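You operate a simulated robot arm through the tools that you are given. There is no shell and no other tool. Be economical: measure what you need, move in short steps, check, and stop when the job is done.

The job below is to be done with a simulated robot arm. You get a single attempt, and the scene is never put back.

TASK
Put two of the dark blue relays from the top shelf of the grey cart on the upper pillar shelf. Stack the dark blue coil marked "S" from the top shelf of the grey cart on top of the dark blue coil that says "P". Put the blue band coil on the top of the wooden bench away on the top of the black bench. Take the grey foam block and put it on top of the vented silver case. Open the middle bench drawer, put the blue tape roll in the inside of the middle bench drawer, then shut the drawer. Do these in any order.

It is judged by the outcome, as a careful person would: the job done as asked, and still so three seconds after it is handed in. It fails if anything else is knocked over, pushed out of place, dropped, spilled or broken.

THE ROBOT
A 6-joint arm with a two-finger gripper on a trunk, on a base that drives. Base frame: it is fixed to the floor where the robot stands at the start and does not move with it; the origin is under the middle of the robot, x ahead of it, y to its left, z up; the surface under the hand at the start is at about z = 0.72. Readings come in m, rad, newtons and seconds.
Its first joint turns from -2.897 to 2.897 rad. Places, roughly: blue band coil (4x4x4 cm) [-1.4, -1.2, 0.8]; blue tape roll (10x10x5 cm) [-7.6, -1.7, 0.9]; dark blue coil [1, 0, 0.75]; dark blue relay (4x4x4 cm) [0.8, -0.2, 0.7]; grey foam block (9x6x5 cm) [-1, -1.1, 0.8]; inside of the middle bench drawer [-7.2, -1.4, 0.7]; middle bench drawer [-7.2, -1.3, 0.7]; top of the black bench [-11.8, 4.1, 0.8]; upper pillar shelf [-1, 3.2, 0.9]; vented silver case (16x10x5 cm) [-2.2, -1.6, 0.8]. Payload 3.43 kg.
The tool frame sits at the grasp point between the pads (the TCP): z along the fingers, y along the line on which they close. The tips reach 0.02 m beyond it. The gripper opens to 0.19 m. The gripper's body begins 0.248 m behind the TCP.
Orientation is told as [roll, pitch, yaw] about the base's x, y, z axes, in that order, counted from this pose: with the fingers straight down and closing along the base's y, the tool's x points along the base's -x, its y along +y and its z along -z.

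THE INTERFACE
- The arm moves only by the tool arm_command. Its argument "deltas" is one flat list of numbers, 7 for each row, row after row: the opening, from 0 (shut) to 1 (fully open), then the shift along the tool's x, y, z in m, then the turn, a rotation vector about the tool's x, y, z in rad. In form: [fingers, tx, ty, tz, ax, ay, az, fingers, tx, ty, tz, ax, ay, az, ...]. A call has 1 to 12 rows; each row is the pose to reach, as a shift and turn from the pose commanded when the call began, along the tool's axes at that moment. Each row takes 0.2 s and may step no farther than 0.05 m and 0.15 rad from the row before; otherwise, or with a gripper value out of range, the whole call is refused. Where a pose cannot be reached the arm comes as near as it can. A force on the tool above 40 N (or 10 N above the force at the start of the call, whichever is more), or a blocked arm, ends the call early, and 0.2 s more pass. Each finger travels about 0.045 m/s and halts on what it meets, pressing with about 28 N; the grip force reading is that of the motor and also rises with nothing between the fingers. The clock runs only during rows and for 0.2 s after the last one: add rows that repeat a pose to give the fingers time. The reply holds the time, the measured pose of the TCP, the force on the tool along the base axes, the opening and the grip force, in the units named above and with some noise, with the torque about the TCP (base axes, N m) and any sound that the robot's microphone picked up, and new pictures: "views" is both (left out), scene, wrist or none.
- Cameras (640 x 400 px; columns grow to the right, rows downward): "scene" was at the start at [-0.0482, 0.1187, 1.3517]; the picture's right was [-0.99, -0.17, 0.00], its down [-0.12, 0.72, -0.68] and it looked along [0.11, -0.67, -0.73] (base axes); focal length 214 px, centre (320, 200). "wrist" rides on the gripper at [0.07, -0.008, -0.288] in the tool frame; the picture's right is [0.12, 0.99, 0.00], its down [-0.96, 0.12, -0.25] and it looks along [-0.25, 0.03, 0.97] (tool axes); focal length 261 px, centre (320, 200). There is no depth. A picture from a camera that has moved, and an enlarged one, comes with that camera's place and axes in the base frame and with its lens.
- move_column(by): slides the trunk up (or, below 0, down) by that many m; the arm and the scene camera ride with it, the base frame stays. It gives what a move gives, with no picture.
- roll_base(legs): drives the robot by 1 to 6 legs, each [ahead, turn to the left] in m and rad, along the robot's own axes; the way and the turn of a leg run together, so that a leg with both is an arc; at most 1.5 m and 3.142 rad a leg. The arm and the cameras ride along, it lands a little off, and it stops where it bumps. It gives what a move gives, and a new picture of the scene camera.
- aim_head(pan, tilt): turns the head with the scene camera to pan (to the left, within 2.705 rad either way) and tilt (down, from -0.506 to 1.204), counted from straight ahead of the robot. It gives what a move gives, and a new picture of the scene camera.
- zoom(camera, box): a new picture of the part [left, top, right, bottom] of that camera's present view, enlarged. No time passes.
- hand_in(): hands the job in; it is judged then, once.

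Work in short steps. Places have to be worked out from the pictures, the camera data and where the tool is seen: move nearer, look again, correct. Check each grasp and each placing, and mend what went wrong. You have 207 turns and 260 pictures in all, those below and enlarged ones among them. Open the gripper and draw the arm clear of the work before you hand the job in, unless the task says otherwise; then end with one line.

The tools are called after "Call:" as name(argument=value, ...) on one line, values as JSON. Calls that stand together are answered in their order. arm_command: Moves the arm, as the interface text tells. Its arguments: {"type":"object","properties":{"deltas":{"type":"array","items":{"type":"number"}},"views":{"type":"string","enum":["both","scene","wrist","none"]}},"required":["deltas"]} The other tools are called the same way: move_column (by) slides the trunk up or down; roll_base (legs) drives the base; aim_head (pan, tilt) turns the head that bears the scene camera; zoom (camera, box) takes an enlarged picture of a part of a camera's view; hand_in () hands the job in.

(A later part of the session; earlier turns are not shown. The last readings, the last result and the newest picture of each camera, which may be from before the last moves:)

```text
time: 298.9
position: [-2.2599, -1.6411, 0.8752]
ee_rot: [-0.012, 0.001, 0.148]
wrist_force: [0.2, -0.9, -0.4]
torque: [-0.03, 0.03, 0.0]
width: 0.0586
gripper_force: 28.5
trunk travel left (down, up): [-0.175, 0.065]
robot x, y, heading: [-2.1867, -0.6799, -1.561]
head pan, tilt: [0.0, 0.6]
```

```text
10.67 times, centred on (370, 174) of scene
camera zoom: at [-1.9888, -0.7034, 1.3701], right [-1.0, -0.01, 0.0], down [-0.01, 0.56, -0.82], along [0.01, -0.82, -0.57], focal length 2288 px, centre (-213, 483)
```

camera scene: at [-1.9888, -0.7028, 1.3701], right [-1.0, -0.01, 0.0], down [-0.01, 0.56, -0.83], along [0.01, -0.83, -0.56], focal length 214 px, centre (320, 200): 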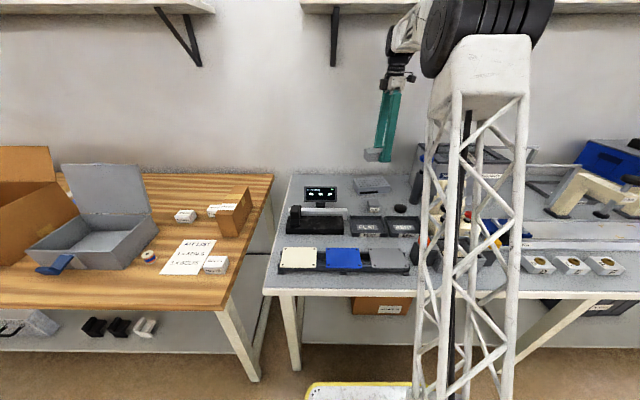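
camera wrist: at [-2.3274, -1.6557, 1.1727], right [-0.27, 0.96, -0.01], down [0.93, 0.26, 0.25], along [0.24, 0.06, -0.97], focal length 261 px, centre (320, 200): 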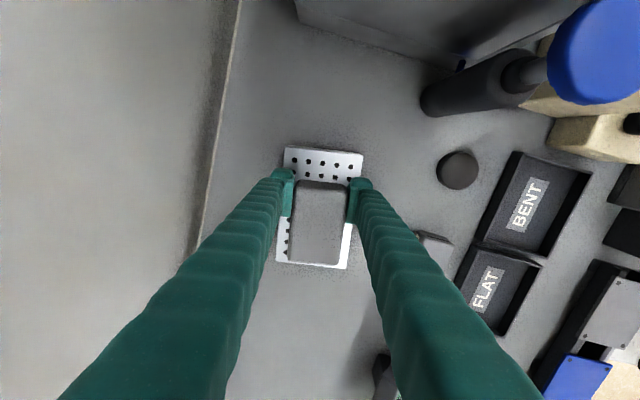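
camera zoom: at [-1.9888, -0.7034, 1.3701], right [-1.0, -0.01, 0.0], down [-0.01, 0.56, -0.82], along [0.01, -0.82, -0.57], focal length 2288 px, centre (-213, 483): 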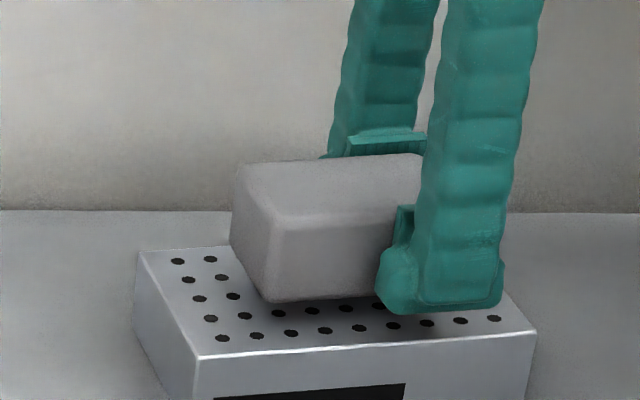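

No contact yet. Continuing down.

Call:
arm_command(deltas=[0.2, 0, 0, 0.003, 0, 0, 0, 0.2, 0, 0, 0.006, 0, 0, 0, 0.2, 0, 0, 0.009, 0, 0, 0, 0.2, 0, 0, 0.009, 0, 0, 0], views="none")

Call:
zoom(camera="scene", box=[340, 155, 400, 192])

```text
time: 299.9
position: [-2.2589, -1.6407, 0.8663]
ee_rot: [-0.01, 0.001, 0.149]
wrist_force: [0.0, 0.7, -0.6]
torque: [0.0, 0.01, -0.03]
width: 0.0589
gripper_force: 28.6
trunk travel left (down, up): [-0.175, 0.065]
robot x, y, heading: [-2.1873, -0.6786, -1.557]
head pan, tilt: [0.0, 0.6]
```

```text
10.67 times, centred on (370, 174) of scene
camera zoom: at [-1.9888, -0.7034, 1.3701], right [-1.0, -0.01, 0.0], down [-0.01, 0.56, -0.82], along [0.01, -0.82, -0.57], focal length 2288 px, centre (-213, 483)
```

zoom: 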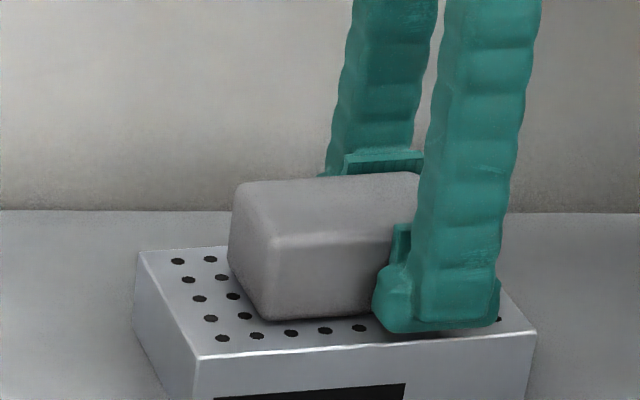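

Still free; a few millimetres more.

Call:
arm_command(deltas=[0.2, 0, 0, 0.003, 0, 0, 0, 0.2, 0, 0, 0.006, 0, 0, 0, 0.2, 0, 0, 0.008, 0, 0, 0, 0.2, 0, 0, 0.008, 0, 0, 0], views="none")

Call:
zoom(camera="scene", box=[340, 155, 400, 192])

```text
time: 300.7
position: [-2.26, -1.6415, 0.864]
ee_rot: [-0.018, 0.002, 0.15]
wrist_force: [1.4, 7.3, 22.7]
torque: [0.71, -0.09, 0.04]
width: 0.059
gripper_force: 28.0
trunk travel left (down, up): [-0.175, 0.065]
robot x, y, heading: [-2.1865, -0.6776, -1.554]
head pan, tilt: [0.0, 0.6]
stopped in row 3: the force on the tool passed its limit at 44 N (the readings are from after the stop); the commanded pose is now the measured one
```

```text
10.67 times, centred on (370, 174) of scene
camera zoom: at [-1.9887, -0.7022, 1.3701], right [-1.0, -0.01, 0.0], down [-0.01, 0.56, -0.83], along [0.01, -0.83, -0.56], focal length 2288 px, centre (-213, 483)
```

zoom: 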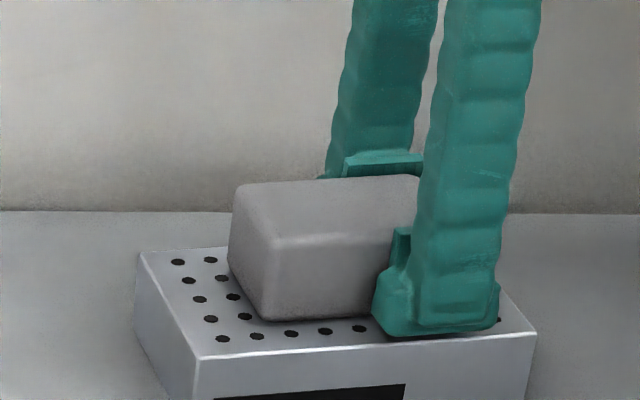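

Contact. Relieving slightly, then opening and rising.

Call:
arm_command(deltas=[0.2, 0, 0, -0.001, 0, 0, 0, 0.3, 0, 0, -0.001, 0, 0, 0, 0.4, 0, 0, -0.001, 0, 0, 0, 0.42, 0, 0, -0.001, 0, 0, 0, 0.42, 0, 0, -0.04, 0, 0, 0, 0.42, 0, 0, -0.08, 0, 0, 0, 0.42, 0, 0.03, -0.12, 0, 0, 0, 0.42, 0, 0.07, -0.14, 0, 0, 0], views="wrist")

Call:
zoom(camera="scene", box=[340, 155, 400, 192])

```text
time: 302.5
position: [-2.2721, -1.571, 0.9992]
ee_rot: [-0.015, 0.001, 0.149]
wrist_force: [-0.3, -0.4, -0.8]
torque: [0.2, 0.04, 0.01]
width: 0.08
gripper_force: 0.2
trunk travel left (down, up): [-0.175, 0.065]
robot x, y, heading: [-2.1869, -0.6785, -1.564]
head pan, tilt: [0.0, 0.6]
camera wrist: at [-2.3397, -1.587, 1.286], right [-0.27, 0.96, -0.01], down [0.93, 0.26, 0.25], along [0.24, 0.05, -0.97], focal length 261 px, centre (320, 200)
```

wrist: 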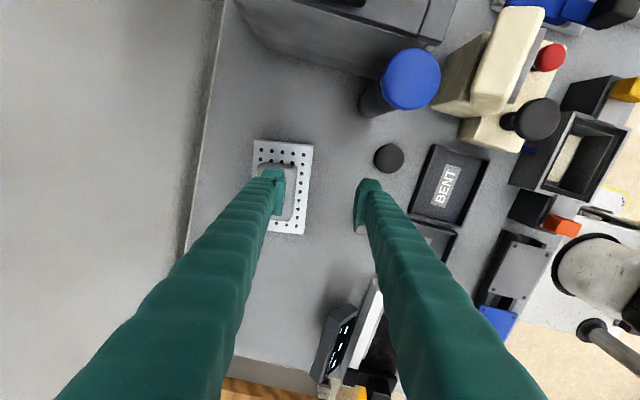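

```text
10.67 times, centred on (370, 174) of scene
camera zoom: at [-1.9887, -0.7041, 1.3701], right [-1.0, -0.01, 0.0], down [-0.01, 0.57, -0.82], along [0.01, -0.82, -0.57], focal length 2288 px, centre (-213, 483)
```

zoom: 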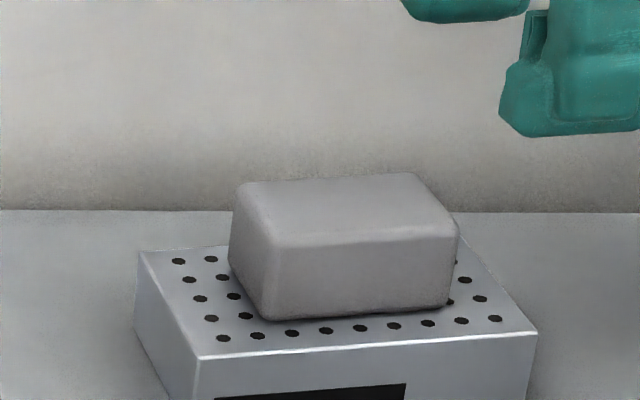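

The foam sits squarely on the vented case. Retracting the arm and returning to the wooden bench for the coil.

Call:
arm_command(deltas=[0.35, -0.02, 0.04, 0, 0, 0, 0, 0.35, -0.04, 0.08, -0.01, 0, 0, 0.03, 0.3, -0.06, 0.12, -0.03, 0, 0, 0.06, 0.3, -0.08, 0.16, -0.05, 0, 0, 0.09, 0.3, -0.1, 0.2, -0.07, 0, 0, 0.12, 0.3, -0.1, 0.245, -0.07, 0, 0, 0.15, 0.3, -0.1, 0.29, -0.07, 0, 0, 0.15, 0.3, -0.1, 0.335, -0.07, 0, 0, 0.15, 0.3, -0.1, 0.38, -0.07, 0, 0, 0.15], views="none")

Call:
roll_base(legs=[[-0.38, 0], [0, 1.56], [0.88, 0], [0, -1.565]])

```text
time: 304.5
position: [-2.2275, -1.1793, 1.0647]
ee_rot: [-0.015, -0.002, 0.001]
wrist_force: [0.1, -0.8, 0.1]
torque: [0.26, 0.0, 0.0]
width: 0.0571
gripper_force: 0.1
trunk travel left (down, up): [-0.175, 0.065]
robot x, y, heading: [-2.186, -0.6777, -1.558]
head pan, tilt: [0.0, 0.6]
```

```text
time: 319.1
position: [-1.3677, -0.8146, 1.0653]
ee_rot: [-0.016, -0.003, -0.04]
wrist_force: [0.6, -0.8, 0.3]
torque: [-0.04, -0.03, 0.01]
width: 0.0567
gripper_force: 0.0
trunk travel left (down, up): [-0.175, 0.065]
robot x, y, heading: [-1.3111, -0.3152, -1.6]
head pan, tilt: [0.0, 0.6]
camera scene: at [-1.1106, -0.3487, 1.3701], right [-1.0, 0.03, 0.0], down [0.01, 0.56, -0.83], along [-0.02, -0.82, -0.56], focal length 214 px, centre (320, 200)
```

scene: 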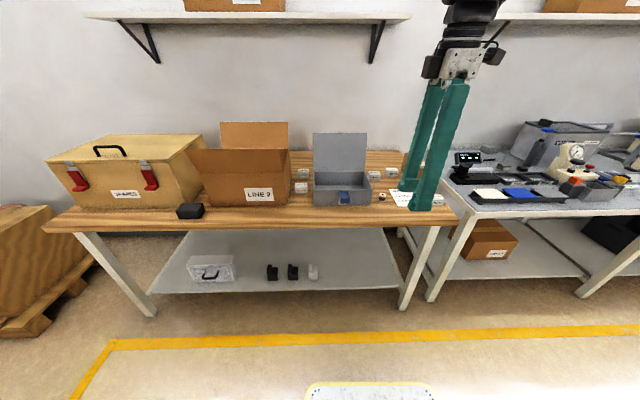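

Coil is at about (−1.416, −1.155). Moving above it.

Call:
arm_command(deltas=[0.3, 0.01, -0.045, 0, -0.016, 0, -0.04, 0.3, 0.02, -0.09, 0, -0.016, 0, -0.04, 0.3, 0.03, -0.135, 0, -0.016, 0, -0.04, 0.3, 0.034, -0.18, 0, -0.016, 0, -0.04, 0.35, 0.034, -0.225, 0.02, -0.016, 0, -0.04, 0.4, 0.034, -0.265, 0.04, -0.016, 0, -0.04, 0.4, 0.034, -0.305, 0.06, -0.016, 0, -0.04, 0.4, 0.034, -0.335, 0.09, -0.016, 0, -0.04, 0.4, 0.034, -0.335, 0.09, -0.016, 0, -0.04], views="wrist")

Call:
zoom(camera="wrist", box=[240, 140, 400, 240])

```text
time: 321.1
position: [-1.4139, -1.1512, 0.98]
ee_rot: [0.004, -0.001, 0.001]
wrist_force: [-1.1, -0.3, -0.6]
torque: [0.04, -0.01, 0.0]
width: 0.076
gripper_force: 0.1
trunk travel left (down, up): [-0.175, 0.065]
robot x, y, heading: [-1.3056, -0.3144, -1.599]
head pan, tilt: [0.0, 0.6]
camera wrist: at [-1.4844, -1.1601, 1.2658], right [-0.12, 0.99, 0.0], down [0.96, 0.12, 0.25], along [0.25, 0.03, -0.97], focal length 261 px, centre (320, 200)
```

wrist: 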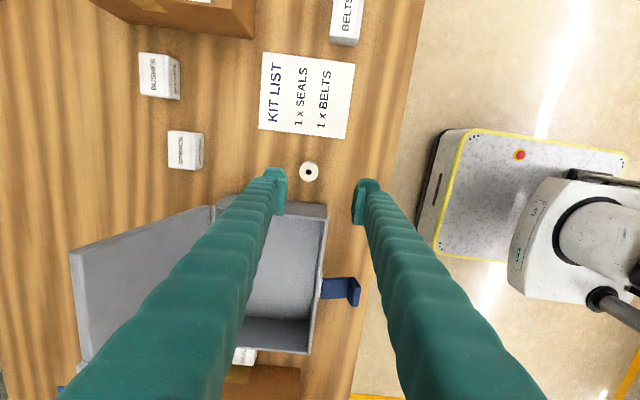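

```text
4.00 times, centred on (320, 190) of wrist
camera zoom: at [-1.4844, -1.1601, 1.2658], right [-0.12, 0.99, 0.0], down [0.96, 0.12, 0.25], along [0.25, 0.03, -0.97], focal length 1043 px, centre (320, 240)
```

zoom: 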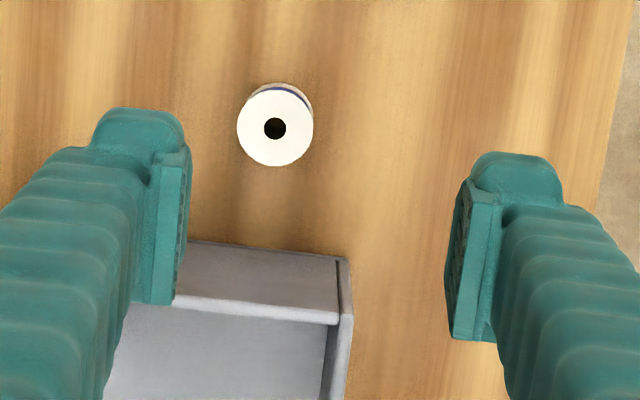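

Coil at (−1.419, −1.171). Descending on it and gripping.

Call:
arm_command(deltas=[0.4, 0.006, -0.02, 0.03, 0, 0, 0, 0.4, 0.006, -0.02, 0.075, 0, 0, 0, 0.4, 0.006, -0.02, 0.12, 0, 0, 0, 0.4, 0.006, -0.02, 0.15, 0, 0, 0, 0.4, 0.006, -0.02, 0.156, 0, 0, 0, 0.25, 0.006, -0.02, 0.156, 0, 0, 0, 0.1, 0.006, -0.02, 0.156, 0, 0, 0, 0.08, 0.006, -0.02, 0.156, 0, 0, 0, 0.08, 0.006, -0.02, 0.156, 0, 0, 0], views="wrist")

```text
time: 323.1
position: [-1.4219, -1.1694, 0.8241]
ee_rot: [0.003, -0.002, 0.001]
wrist_force: [0.4, -0.6, -0.8]
torque: [0.02, 0.0, 0.03]
width: 0.0298
gripper_force: 27.3
trunk travel left (down, up): [-0.175, 0.065]
robot x, y, heading: [-1.3038, -0.3155, -1.599]
head pan, tilt: [0.0, 0.6]
camera wrist: at [-1.4907, -1.1791, 1.111], right [-0.12, 0.99, 0.0], down [0.96, 0.12, 0.25], along [0.25, 0.03, -0.97], focal length 261 px, centre (320, 200)
```

wrist: 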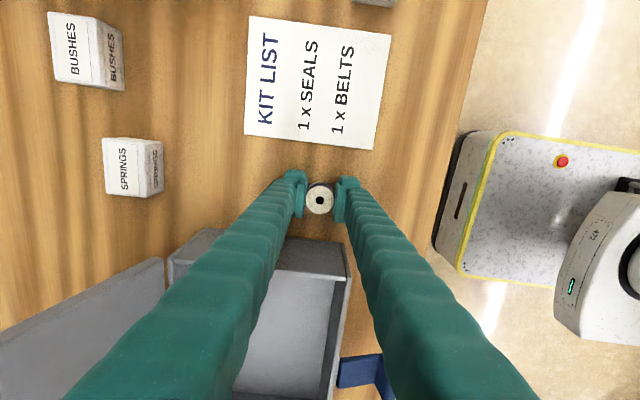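

Coil gripped. Lifting and retracting, then off along the aisle toward the black bench.

Call:
arm_command(deltas=[0.08, 0, 0, -0.045, 0, 0, 0, 0.08, 0, 0, -0.09, 0, 0, 0, 0.08, 0, 0, -0.135, 0, 0, 0, 0.08, 0, 0, -0.18, 0, 0, 0, 0.08, 0, 0, -0.225, 0, 0, 0, 0.08, 0, 0.04, -0.25, 0, 0, 0, 0.08, 0, 0.085, -0.25, 0, 0, 0, 0.08, 0, 0.13, -0.25, 0, 0, 0, 0.08, 0, 0.175, -0.25, 0, 0, 0, 0.08, 0, 0.22, -0.25, 0, 0, 0, 0.08, 0, 0.265, -0.25, 0, 0, 0, 0.08, 0, 0.31, -0.25, 0, 0, 0], views="wrist")

Call:
roll_base(legs=[[-0.3, 0], [0, -1.54], [1.5, 0]])

```text
time: 325.7
position: [-1.4215, -0.8616, 1.074]
ee_rot: [0.002, -0.002, 0.001]
wrist_force: [-0.8, -1.0, -1.1]
torque: [0.29, -0.03, 0.01]
width: 0.0298
gripper_force: 27.9
trunk travel left (down, up): [-0.175, 0.065]
robot x, y, heading: [-1.309, -0.3116, -1.595]
head pan, tilt: [0.0, 0.6]
camera wrist: at [-1.4901, -0.8702, 1.3598], right [-0.12, 0.99, 0.0], down [0.96, 0.12, 0.25], along [0.25, 0.03, -0.97], focal length 261 px, centre (320, 200)
```

wrist: 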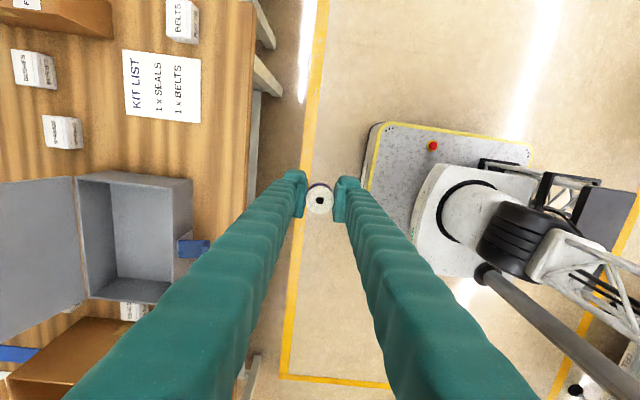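

```text
time: 338.7
position: [-3.3137, 0.1954, 1.0735]
ee_rot: [0.002, -0.002, -1.605]
wrist_force: [0.4, -0.3, -0.7]
torque: [0.01, -0.04, 0.0]
width: 0.0294
gripper_force: 27.6
trunk travel left (down, up): [-0.175, 0.065]
robot x, y, heading: [-2.7723, 0.063, 3.081]
head pan, tilt: [0.0, 0.6]
camera scene: at [-2.8138, -0.1333, 1.3701], right [0.06, 1.0, 0.0], down [0.56, -0.03, -0.83], along [-0.82, 0.05, -0.56], focal length 214 px, centre (320, 200)
```

scene: 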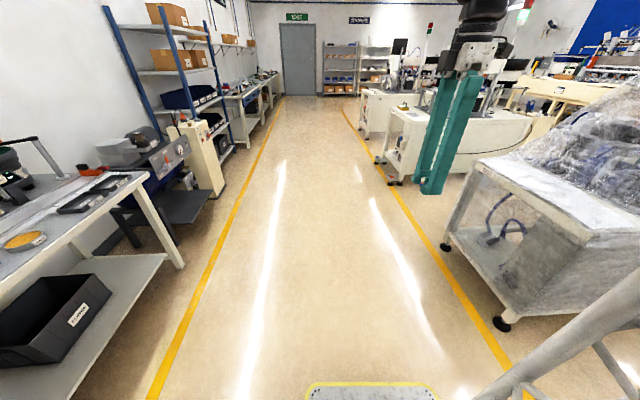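

Heading down the aisle toward the black bench.

Call:
roll_base(legs=[[0, 0.075], [1.5, 0], [1.5, 0]])

```text
time: 353.7
position: [-6.3373, 0.0607, 1.075]
ee_rot: [0.003, -0.001, -1.519]
wrist_force: [0.0, 0.5, -0.7]
torque: [0.01, -0.02, -0.01]
width: 0.0295
gripper_force: 28.6
trunk travel left (down, up): [-0.175, 0.065]
robot x, y, heading: [-5.7875, -0.0233, -3.116]
head pan, tilt: [0.0, 0.6]
camera scene: at [-5.8114, -0.2254, 1.3701], right [-0.02, 1.0, 0.0], down [0.56, 0.01, -0.83], along [-0.82, -0.02, -0.56], focal length 214 px, centre (320, 200)
```

scene: 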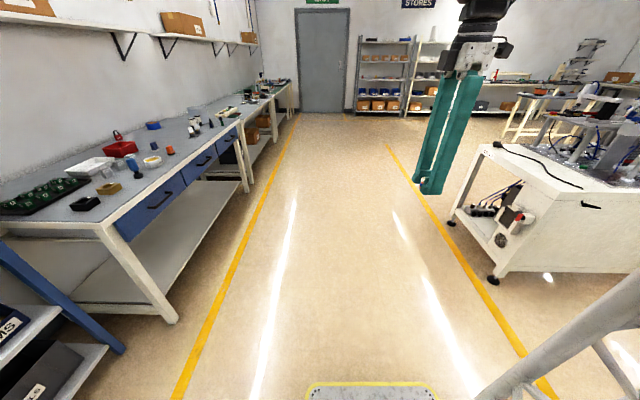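

Looking to the right for the black bench.

Call:
aim_head(pan=-0.6, tilt=0.3)

Call:
roll_base(legs=[[0, -0.025], [1.5, 0], [0.9, 0]])

```text
time: 354.7
position: [-6.3369, 0.0607, 1.0732]
ee_rot: [0.0, 0.0, -1.519]
wrist_force: [-0.3, -0.5, -0.8]
torque: [0.0, 0.01, 0.0]
width: 0.0296
gripper_force: 28.0
trunk travel left (down, up): [-0.175, 0.065]
robot x, y, heading: [-5.7884, -0.0242, -3.116]
head pan, tilt: [-0.6, 0.3]
camera scene: at [-5.8014, -0.1724, 1.3976], right [0.54, 0.84, 0.0], down [0.25, -0.16, -0.96], along [-0.8, 0.52, -0.3], focal length 214 px, centre (320, 200)
```

scene: 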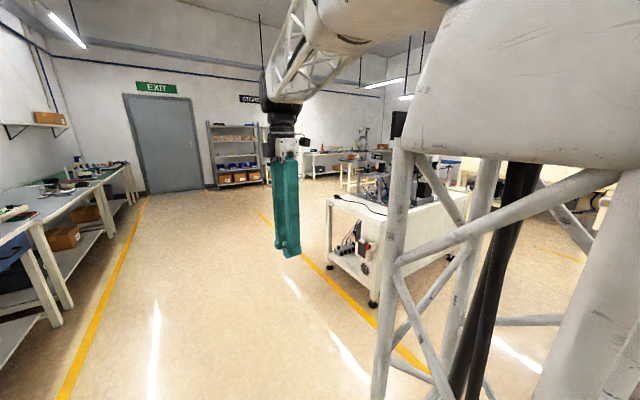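

```text
time: 366.9
position: [-8.7449, 0.1015, 1.0737]
ee_rot: [0.002, -0.002, -1.563]
wrist_force: [0.4, -0.4, 0.0]
torque: [0.02, 0.0, -0.02]
width: 0.0292
gripper_force: 28.0
trunk travel left (down, up): [-0.175, 0.065]
robot x, y, heading: [-8.1983, -0.0112, 3.121]
head pan, tilt: [-0.6, 0.3]
camera scene: at [-8.2202, -0.1576, 1.3976], right [0.58, 0.81, 0.0], down [0.24, -0.17, -0.96], along [-0.78, 0.56, -0.3], focal length 214 px, centre (320, 200)
```

scene: 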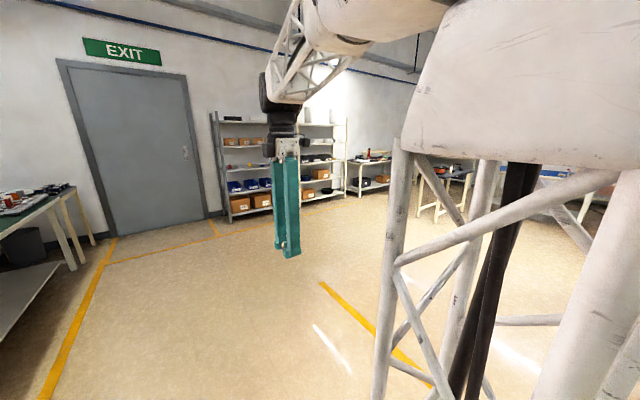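

Zooming toward where the black bench should be.

Call:
zoom(camera="scene", box=[300, 110, 480, 222])

Call:
aim_head(pan=-1.3, tilt=0.3)

```text
3.56 times, centred on (390, 166) of scene
camera zoom: at [-8.2202, -0.1576, 1.3976], right [0.58, 0.81, 0.0], down [0.24, -0.17, -0.96], along [-0.78, 0.56, -0.3], focal length 763 px, centre (71, 321)
```

zoom: 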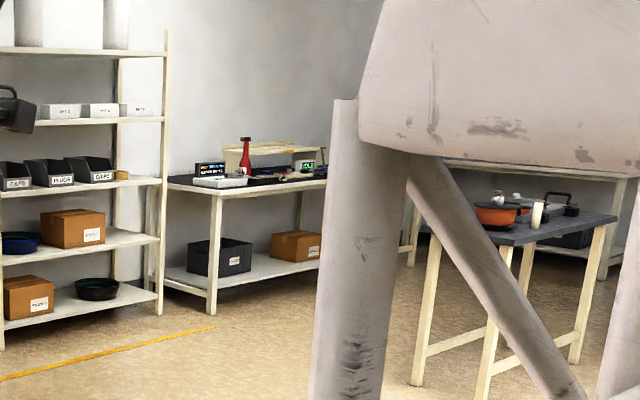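

```text
time: 368.0
position: [-8.7464, 0.1007, 1.0743]
ee_rot: [0.004, -0.002, -1.564]
wrist_force: [0.0, 1.1, 0.6]
torque: [0.0, 0.02, -0.03]
width: 0.0295
gripper_force: 27.8
trunk travel left (down, up): [-0.175, 0.065]
robot x, y, heading: [-8.2027, -0.0103, 3.12]
head pan, tilt: [-1.3, 0.3]
camera scene: at [-8.1674, -0.1215, 1.3976], right [0.97, 0.25, 0.0], down [0.07, -0.29, -0.96], along [-0.24, 0.93, -0.3], focal length 214 px, centre (320, 200)
```

scene: 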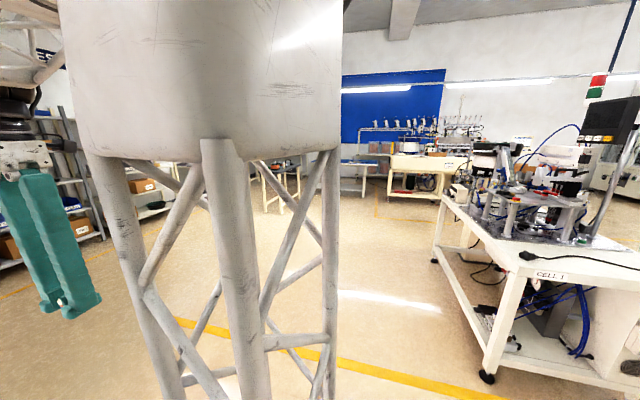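

The black bench stands along the far wall (front ≈ x −11.3), with a small table at x≈−10…−9.6. I'll go to (−10.65, ~1.5) first and look.

Call:
roll_base(legs=[[1.5, 0], [0.93, 0], [0, -1.55], [1.4, 0]])

Call:
aim_head(pan=0.35, tilt=0.4)

```text
time: 390.5
position: [-10.6243, 1.9244, 1.0743]
ee_rot: [0.002, -0.002, -3.083]
wrist_force: [-0.6, 0.1, 0.1]
torque: [-0.01, -0.01, -0.01]
width: 0.0294
gripper_force: 28.2
trunk travel left (down, up): [-0.175, 0.065]
robot x, y, heading: [-10.7004, 1.3727, 1.599]
head pan, tilt: [-1.3, 0.3]
camera scene: at [-10.8143, 1.3328, 1.3976], right [0.3, -0.95, 0.0], down [-0.28, -0.09, -0.96], along [0.91, 0.28, -0.3], focal length 214 px, centre (320, 200)
```

scene: 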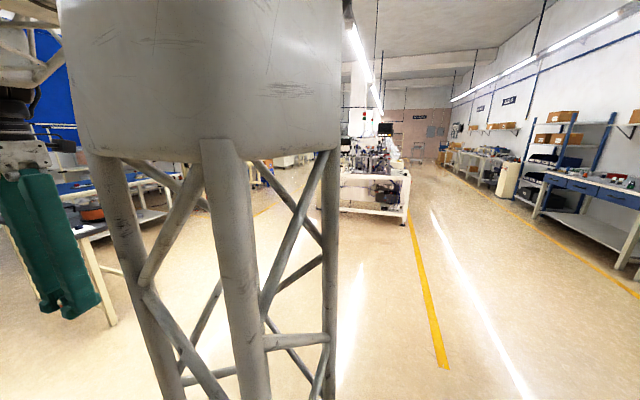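

```text
time: 392.2
position: [-10.6236, 1.9253, 1.075]
ee_rot: [0.001, -0.002, -3.081]
wrist_force: [0.6, -0.1, -0.4]
torque: [0.0, 0.0, 0.03]
width: 0.0294
gripper_force: 28.6
trunk travel left (down, up): [-0.175, 0.065]
robot x, y, heading: [-10.704, 1.3716, 1.603]
head pan, tilt: [0.351, 0.4]
camera scene: at [-10.9379, 1.391, 1.3883], right [0.93, 0.37, 0.0], down [0.14, -0.36, -0.92], along [-0.34, 0.85, -0.39], focal length 214 px, centre (320, 200)
```

scene: 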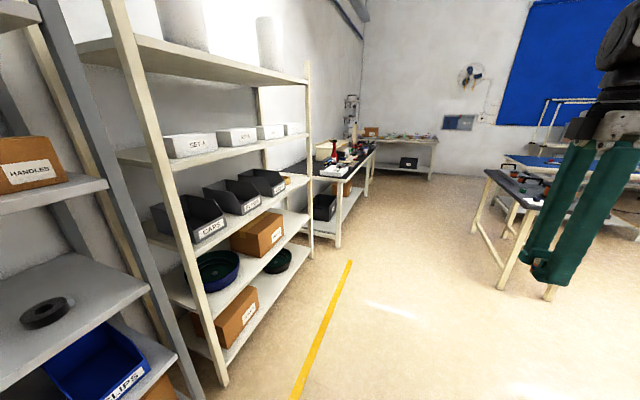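

The corridor between bench (x≈−11.45) and table (x≈−10.05) is wide enough. Driving up to y≈3.9 and turning to face the bench.

Call:
roll_base(legs=[[1.4, 0], [1.15, 0], [0, 1.54]])

Call:
aim_head(pan=0.0, tilt=0.6)

```text
time: 408.6
position: [-11.3326, 4.0331, 1.0735]
ee_rot: [0.002, -0.002, -1.558]
wrist_force: [-1.1, -0.2, -1.0]
torque: [0.02, 0.0, 0.0]
width: 0.0293
gripper_force: 28.3
trunk travel left (down, up): [-0.175, 0.065]
robot x, y, heading: [-10.7857, 3.9259, 3.123]
head pan, tilt: [0.351, 0.4]
camera scene: at [-10.8169, 3.6947, 1.3883], right [-0.33, 0.94, 0.0], down [0.37, 0.13, -0.92], along [-0.87, -0.3, -0.39], focal length 214 px, centre (320, 200)
```

scene: 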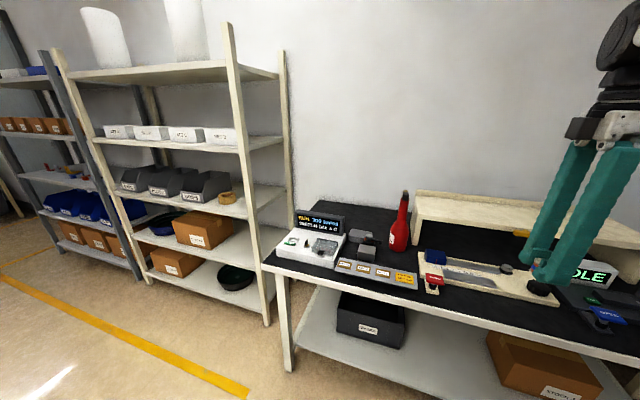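

```text
time: 409.4
position: [-11.3325, 4.0337, 1.073]
ee_rot: [0.002, -0.003, -1.559]
wrist_force: [-0.3, 0.3, -0.2]
torque: [-0.01, -0.03, -0.01]
width: 0.0294
gripper_force: 27.8
trunk travel left (down, up): [-0.175, 0.065]
robot x, y, heading: [-10.7825, 3.9248, 3.123]
head pan, tilt: [0.0, 0.6]
camera scene: at [-10.8178, 3.7265, 1.3701], right [0.01, 1.0, 0.0], down [0.56, -0.01, -0.83], along [-0.83, 0.01, -0.56], focal length 214 px, centre (320, 200)
```

scene: 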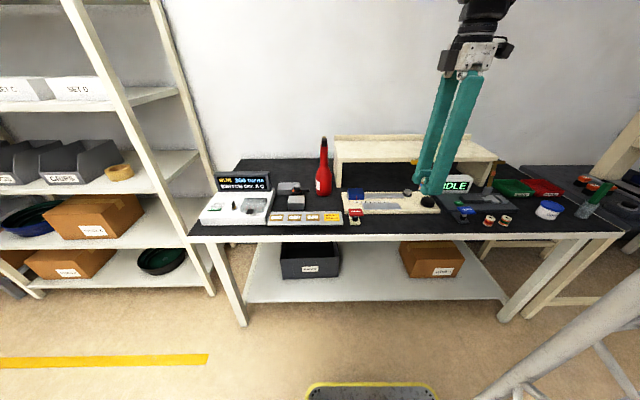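

Looking for a free spot on the black bench.

Call:
zoom(camera="wrist", box=[0, 0, 640, 400])

Call:
zoom(camera="scene", box=[420, 150, 620, 275])

Call:
zoom(camera="scene", box=[190, 140, 430, 250])

```text
1.00 times, centred on (320, 200) of wrist (not enlarged: the box is as wide or as high as the picture)
camera zoom: at [-11.3411, 4.104, 1.3607], right [0.99, 0.13, 0.0], down [0.13, -0.96, 0.25], along [0.03, -0.25, -0.97], focal length 261 px, centre (320, 200)
```

zoom: 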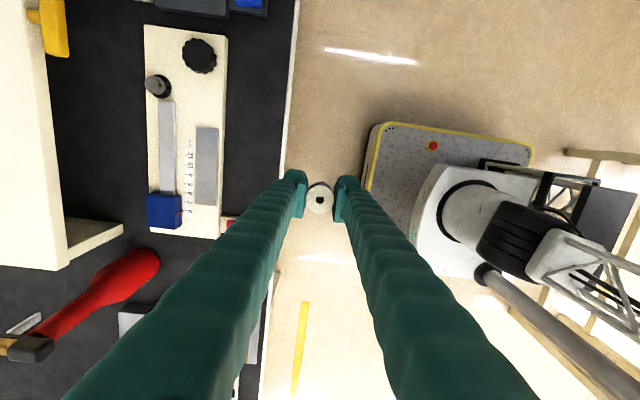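

```text
3.20 times, centred on (520, 212) of scene
camera zoom: at [-10.8178, 3.7265, 1.3701], right [0.01, 1.0, 0.0], down [0.56, -0.01, -0.83], along [-0.83, 0.01, -0.56], focal length 686 px, centre (-320, 160)
```

zoom: 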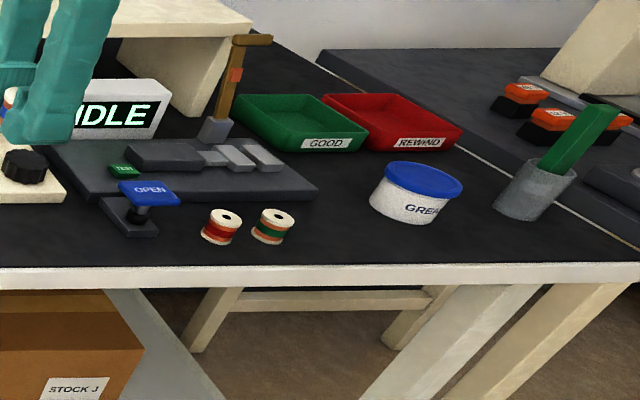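

```text
2.67 times, centred on (310, 195) of scene
camera zoom: at [-10.8178, 3.7265, 1.3701], right [0.01, 1.0, 0.0], down [0.56, -0.01, -0.83], along [-0.83, 0.01, -0.56], focal length 572 px, centre (347, 213)
```

zoom: 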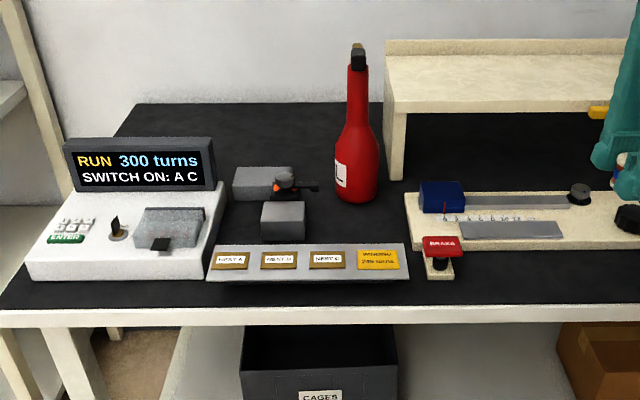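

Free strip in front of the ruler device, around (−11.46, 4.13). Moving the coil above it to check.

Call:
arm_command(deltas=[0.08, 0.03, -0.03, 0, 0, 0, 0, 0.08, 0.06, -0.06, 0, 0, 0, 0, 0.08, 0.09, -0.09, 0, 0, 0, 0, 0.08, 0.097, -0.126, 0.02, 0, 0, 0, 0.08, 0.097, -0.126, 0.06, 0, 0, 0, 0.08, 0.097, -0.126, 0.1, 0, 0, 0, 0.08, 0.097, -0.126, 0.14, 0, 0, 0, 0.08, 0.097, -0.126, 0.14, 0, 0, 0], views="both")

Call:
zoom(camera="scene", box=[360, 150, 520, 250])

```text
time: 411.2
position: [-11.4582, 4.128, 0.9331]
ee_rot: [0.003, -0.002, -1.558]
wrist_force: [-0.4, 0.2, -0.4]
torque: [0.04, -0.02, 0.03]
width: 0.0292
gripper_force: 27.5
trunk travel left (down, up): [-0.175, 0.065]
robot x, y, heading: [-10.7843, 3.9284, 3.126]
head pan, tilt: [0.0, 0.6]
camera scene: at [-10.8179, 3.7266, 1.3701], right [0.02, 1.0, 0.0], down [0.56, -0.01, -0.82], along [-0.82, 0.01, -0.57], focal length 214 px, centre (320, 200)
camera wrist: at [-11.4668, 4.199, 1.2196], right [0.99, 0.13, 0.0], down [0.13, -0.96, 0.25], along [0.03, -0.25, -0.97], focal length 261 px, centre (320, 200)
```

scene: 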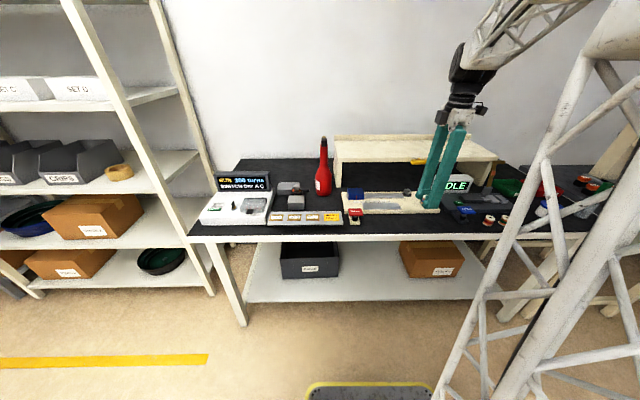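
wrist: 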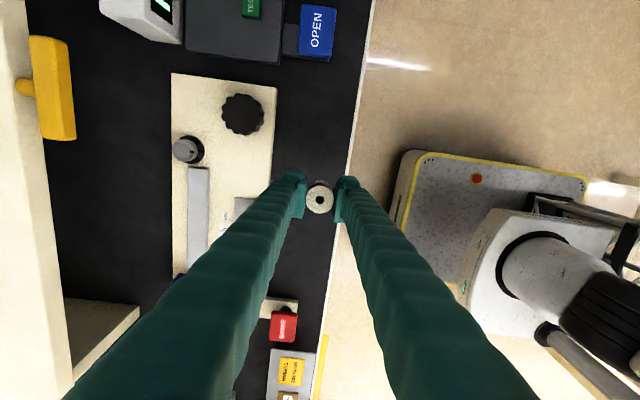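

```text
4.00 times, centred on (440, 200) of scene
camera zoom: at [-10.8179, 3.7266, 1.3701], right [0.02, 1.0, 0.0], down [0.56, -0.01, -0.82], along [-0.82, 0.01, -0.57], focal length 858 px, centre (-160, 200)
```

zoom: 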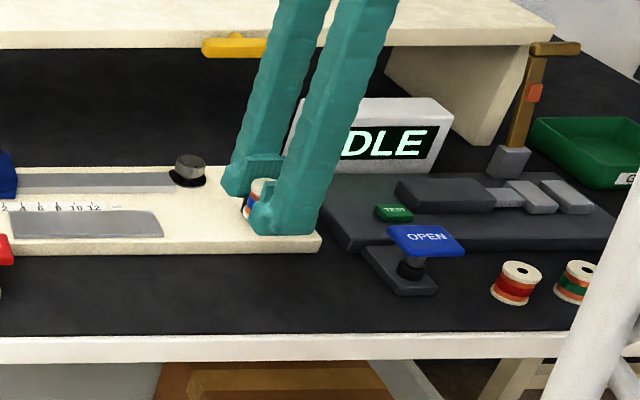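

The spot is clear. Lowering to near contact.

Call:
arm_command(deltas=[0.08, 0, -0.006, 0.04, 0, 0, 0, 0.08, 0, -0.006, 0.075, 0, 0, 0, 0.08, 0, -0.006, 0.092, 0, 0, 0, 0.08, 0, -0.006, 0.098, 0, 0, 0, 0.08, 0, -0.006, 0.101, 0, 0, 0, 0.08, 0, -0.006, 0.104, 0, 0, 0, 0.08, 0, -0.006, 0.107, 0, 0, 0, 0.08, 0, -0.006, 0.107, 0, 0, 0], views="wrist")

Call:
zoom(camera="scene", box=[400, 175, 480, 225])

```text
time: 413.0
position: [-11.4649, 4.13, 0.8273]
ee_rot: [0.002, -0.001, -1.557]
wrist_force: [0.3, 0.1, -0.6]
torque: [-0.02, 0.0, -0.01]
width: 0.0292
gripper_force: 27.8
trunk travel left (down, up): [-0.175, 0.065]
robot x, y, heading: [-10.7848, 3.9268, 3.127]
head pan, tilt: [0.0, 0.6]
camera wrist: at [-11.474, 4.1997, 1.1139], right [0.99, 0.13, 0.0], down [0.13, -0.96, 0.25], along [0.03, -0.25, -0.97], focal length 261 px, centre (320, 200)
```

wrist: 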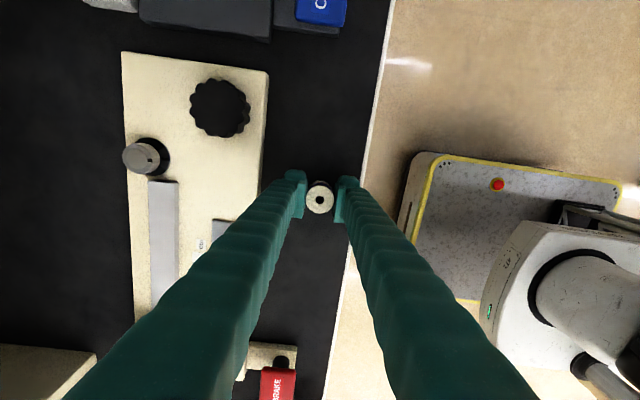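

```text
8.00 times, centred on (440, 200) of scene
camera zoom: at [-10.8179, 3.7266, 1.3701], right [0.02, 1.0, 0.0], down [0.56, -0.01, -0.83], along [-0.82, 0.01, -0.56], focal length 1716 px, centre (-640, 200)
```

zoom: 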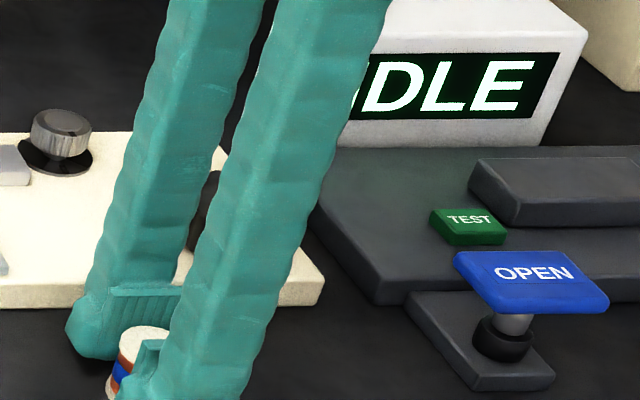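

Not yet in contact. Lowering on in millimetre steps.

Call:
arm_command(deltas=[0.08, 0, 0, 0.003, 0, 0, 0, 0.08, 0, 0, 0.006, 0, 0, 0, 0.08, 0, 0, 0.008, 0, 0, 0, 0.08, 0, 0, 0.01, 0, 0, 0, 0.08, 0, 0, 0.01, 0, 0, 0], views="none")

Call:
zoom(camera="scene", box=[390, 185, 490, 247])

```text
time: 414.0
position: [-11.4652, 4.1294, 0.8201]
ee_rot: [0.0, -0.001, -1.558]
wrist_force: [7.2, -2.1, 24.8]
torque: [-0.11, -0.35, 0.01]
width: 0.0294
gripper_force: 28.0
trunk travel left (down, up): [-0.175, 0.065]
robot x, y, heading: [-10.7868, 3.9288, 3.124]
head pan, tilt: [0.0, 0.6]
stopped in row 5: the force on the tool passed its limit at 42 N (the readings are from after the stop); the commanded pose is now the measured one
```

```text
6.40 times, centred on (440, 216) of scene
camera zoom: at [-10.8168, 3.7263, 1.37], right [0.02, 1.0, 0.0], down [0.56, -0.01, -0.83], along [-0.83, 0.01, -0.56], focal length 1373 px, centre (-448, 98)
```

zoom: 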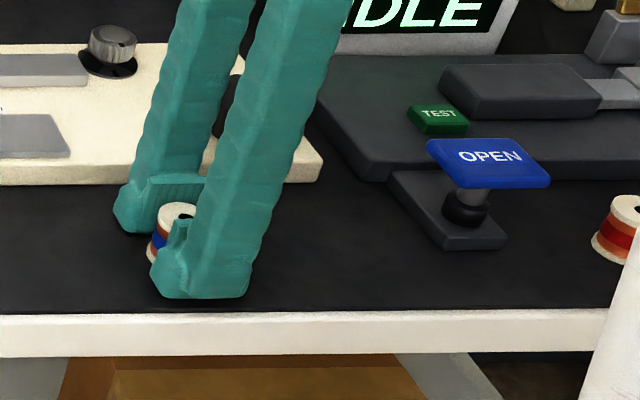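

Contact. Easing 1.5 mm, opening, and rising.

Call:
arm_command(deltas=[0.08, 0, 0, -0.0015, 0, 0, 0, 0.18, 0, 0, -0.0015, 0, 0, 0, 0.26, 0, 0, -0.0015, 0, 0, 0, 0.26, 0, 0, -0.0015, 0, 0, 0, 0.26, 0, 0, -0.04, 0, 0, 0, 0.26, 0, 0, -0.085, 0, 0, 0, 0.26, 0, 0, -0.13, 0, 0, 0, 0.26, 0, 0, -0.175, 0, 0, 0, 0.26, 0, 0, -0.22, 0, 0, 0, 0.26, 0, 0.045, -0.23, 0, 0, 0, 0.26, 0, 0.09, -0.23, 0, 0, 0], views="wrist")

Call:
zoom(camera="scene", box=[390, 185, 490, 247])

```text
time: 416.4
position: [-11.3773, 4.1317, 1.0492]
ee_rot: [0.0, -0.002, -1.559]
wrist_force: [-0.9, -0.2, -0.2]
torque: [-0.03, -0.27, 0.01]
width: 0.0495
gripper_force: 0.2
trunk travel left (down, up): [-0.175, 0.065]
robot x, y, heading: [-10.7829, 3.9231, 3.124]
head pan, tilt: [0.0, 0.6]
camera wrist: at [-11.3856, 4.2014, 1.3368], right [0.99, 0.13, 0.0], down [0.13, -0.96, 0.25], along [0.03, -0.25, -0.97], focal length 261 px, centre (320, 200)
```

wrist: 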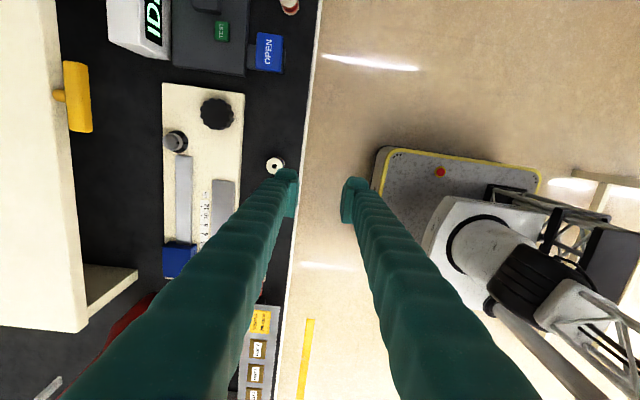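

```text
6.40 times, centred on (440, 216) of scene
camera zoom: at [-10.8186, 3.7266, 1.3701], right [0.02, 1.0, 0.0], down [0.57, -0.01, -0.82], along [-0.82, 0.01, -0.57], focal length 1373 px, centre (-448, 98)
```

zoom: 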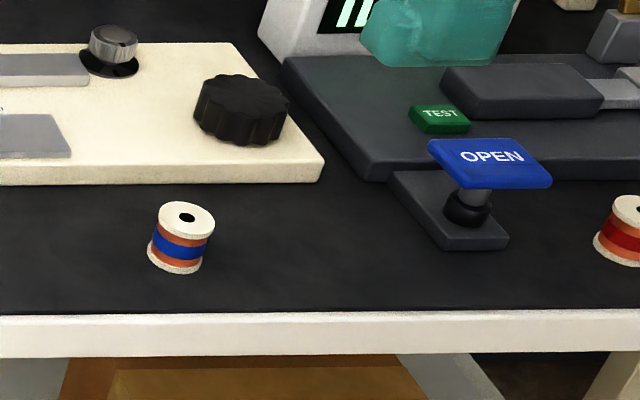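

The coil stands upright on the black bench. Retracting and driving back toward the bench with the drawers.

Call:
arm_command(deltas=[0.26, -0.04, 0.025, 0, 0, 0, 0, 0.26, -0.08, 0.05, 0, 0, 0, 0, 0.26, -0.12, 0.075, 0, 0, 0, 0, 0.26, -0.16, 0.1, 0, 0, 0, 0, 0.26, -0.2, 0.11, 0, 0, 0, 0], views="none")

Call:
roll_base(legs=[[0, 1.58], [1.5, 0], [1.5, 0], [0.85, 0], [0, 1.571], [1.2, 0]])

Call:
aim_head(pan=-0.7, tilt=0.4)

```text
time: 417.6
position: [-11.2633, 3.9314, 1.0502]
ee_rot: [-0.001, 0.001, -1.558]
wrist_force: [-0.9, 0.1, 0.2]
torque: [-0.04, -0.03, 0.02]
width: 0.0494
gripper_force: 0.1
trunk travel left (down, up): [-0.175, 0.065]
robot x, y, heading: [-10.7853, 3.9225, 3.126]
head pan, tilt: [0.0, 0.6]
```

```text
time: 449.8
position: [-9.2424, 0.0213, 1.0497]
ee_rot: [-0.001, 0.0, 1.569]
wrist_force: [-0.2, 0.1, 0.4]
torque: [0.02, 0.02, -0.04]
width: 0.0495
gripper_force: 0.0
trunk travel left (down, up): [-0.175, 0.065]
robot x, y, heading: [-9.7221, 0.0351, -0.03]
head pan, tilt: [0.0, 0.6]
camera scene: at [-9.6897, 0.2312, 1.3701], right [-0.03, -1.0, 0.0], down [-0.56, 0.02, -0.83], along [0.82, -0.03, -0.56], focal length 214 px, centre (320, 200)
```

scene: 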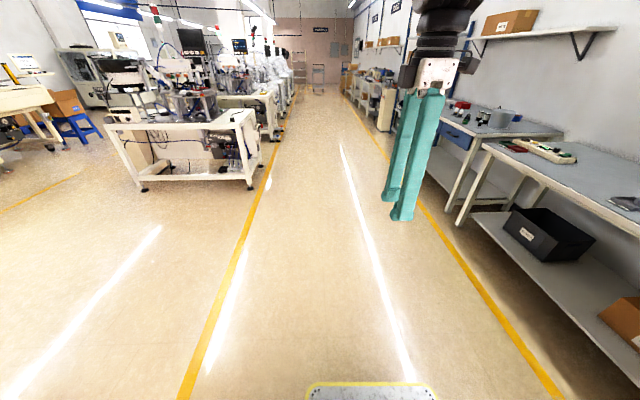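

```text
time: 450.9
position: [-9.2435, 0.0219, 1.0509]
ee_rot: [0.001, -0.002, 1.567]
wrist_force: [-0.1, 0.3, 0.9]
torque: [-0.01, -0.02, 0.0]
width: 0.0496
gripper_force: 0.0
trunk travel left (down, up): [-0.175, 0.065]
robot x, y, heading: [-9.7232, 0.0389, -0.028]
head pan, tilt: [-0.7, 0.4]
camera scene: at [-9.709, 0.1721, 1.3883], right [-0.67, -0.75, 0.0], down [-0.29, 0.26, -0.92], along [0.69, -0.61, -0.39], focal length 214 px, centre (320, 200)
```

scene: 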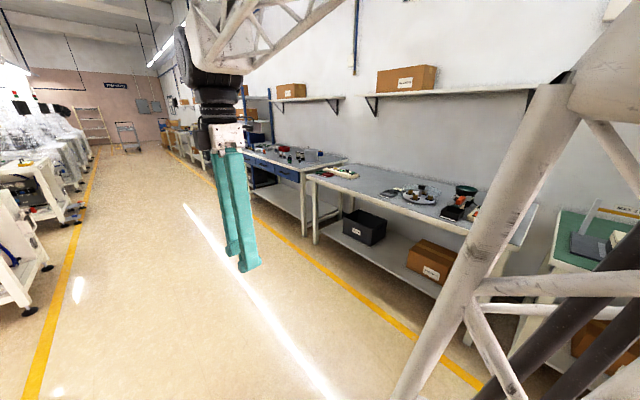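

Driving to x≈−7.3 and turning to face the drawer bench.

Call:
roll_base(legs=[[0, 0.03], [1.4, 0], [1.0, 0], [0, -1.571]])

Call:
aim_head(pan=0.0, tilt=0.6)

```text
time: 467.1
position: [-7.3082, -0.4152, 1.0511]
ee_rot: [-0.001, 0.0, 0.053]
wrist_force: [0.1, -0.3, 0.3]
torque: [-0.01, -0.03, -0.01]
width: 0.0496
gripper_force: 0.1
trunk travel left (down, up): [-0.175, 0.065]
robot x, y, heading: [-7.3206, 0.0666, -1.547]
head pan, tilt: [-0.7, 0.4]
camera scene: at [-7.1843, 0.0555, 1.3883], right [-0.78, 0.63, 0.0], down [0.24, 0.3, -0.92], along [-0.58, -0.72, -0.39], focal length 214 px, centre (320, 200)
```

scene: 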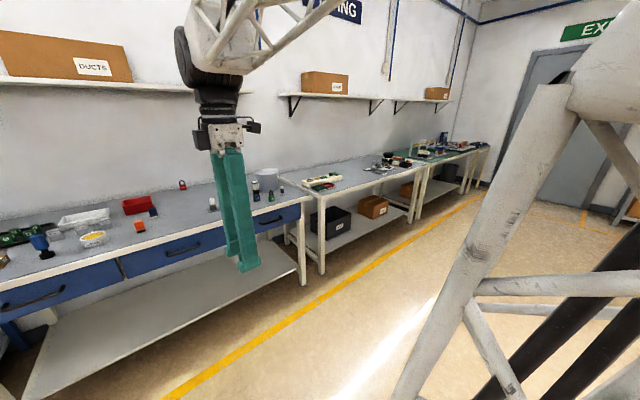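

```text
time: 468.1
position: [-7.309, -0.4145, 1.0509]
ee_rot: [-0.001, 0.0, 0.052]
wrist_force: [-0.1, 0.0, 0.6]
torque: [0.04, -0.02, -0.02]
width: 0.0494
gripper_force: 0.1
trunk travel left (down, up): [-0.175, 0.065]
robot x, y, heading: [-7.3188, 0.0644, -1.545]
head pan, tilt: [0.0, 0.6]
camera scene: at [-7.1243, 0.0394, 1.3701], right [-1.0, -0.02, 0.0], down [-0.01, 0.56, -0.83], along [0.02, -0.82, -0.56], focal length 214 px, centre (320, 200)
```

scene: 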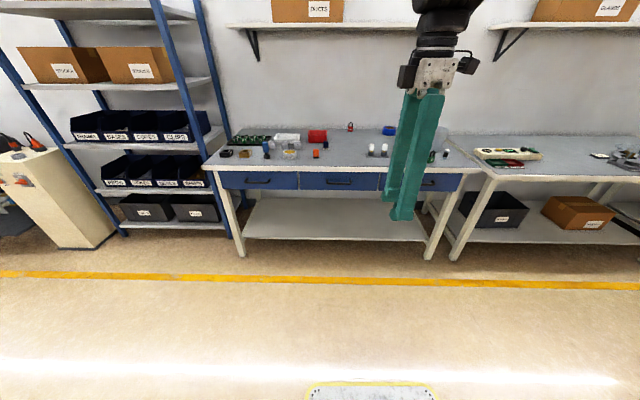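

Zooming in on the drawers and bench top.

Call:
zoom(camera="scene", box=[200, 110, 360, 210])

Call:
zoom(camera="scene", box=[320, 110, 480, 210])

```text
4.00 times, centred on (280, 160) of scene
camera zoom: at [-7.1243, 0.0394, 1.3701], right [-1.0, -0.02, 0.0], down [-0.01, 0.56, -0.83], along [0.02, -0.82, -0.56], focal length 858 px, centre (480, 360)
```

zoom: 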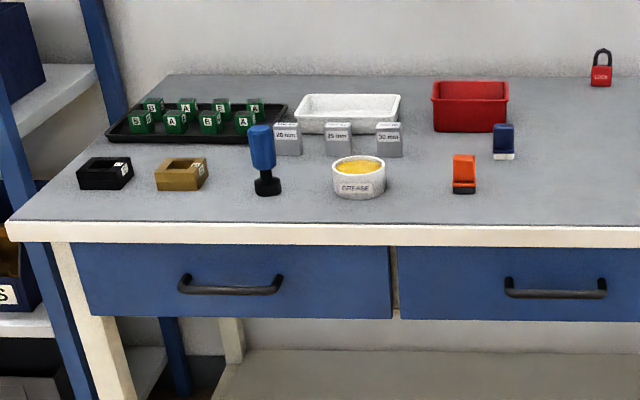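

```text
4.00 times, centred on (400, 160) of scene
camera zoom: at [-7.1243, 0.0394, 1.3701], right [-1.0, -0.02, 0.0], down [-0.01, 0.56, -0.83], along [0.02, -0.82, -0.56], focal length 858 px, centre (0, 360)
```

zoom: 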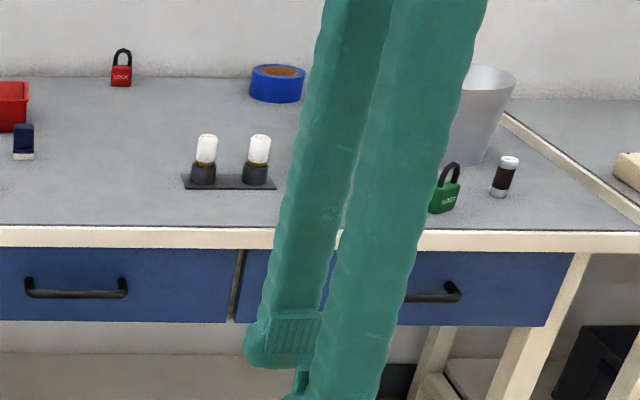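

Plan: first bring the tape roll from the back of the bench to its front, then open the drawer by gripping the handle horizontally and rolling back. Moving to x≈−7.6 and close to the bench.

Call:
roll_base(legs=[[0, -1.597], [0.3, 0], [0, 1.571], [0.6, 0]])

```text
time: 481.2
position: [-7.6226, -1.0184, 1.0508]
ee_rot: [-0.001, 0.0, 0.024]
wrist_force: [0.1, -0.1, -0.2]
torque: [0.02, 0.04, 0.02]
width: 0.0494
gripper_force: 0.1
trunk travel left (down, up): [-0.175, 0.065]
robot x, y, heading: [-7.6209, -0.5414, -1.579]
head pan, tilt: [0.0, 0.6]
camera scene: at [-7.4258, -0.569, 1.3701], right [-1.0, 0.0, 0.0], down [0.0, 0.56, -0.83], along [0.0, -0.83, -0.56], focal length 214 px, centre (320, 200)
```

scene: 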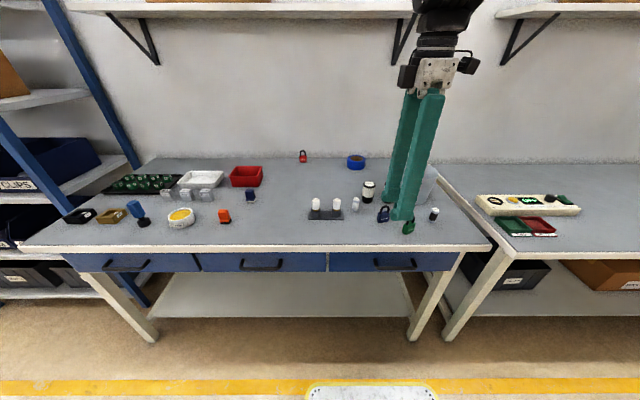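

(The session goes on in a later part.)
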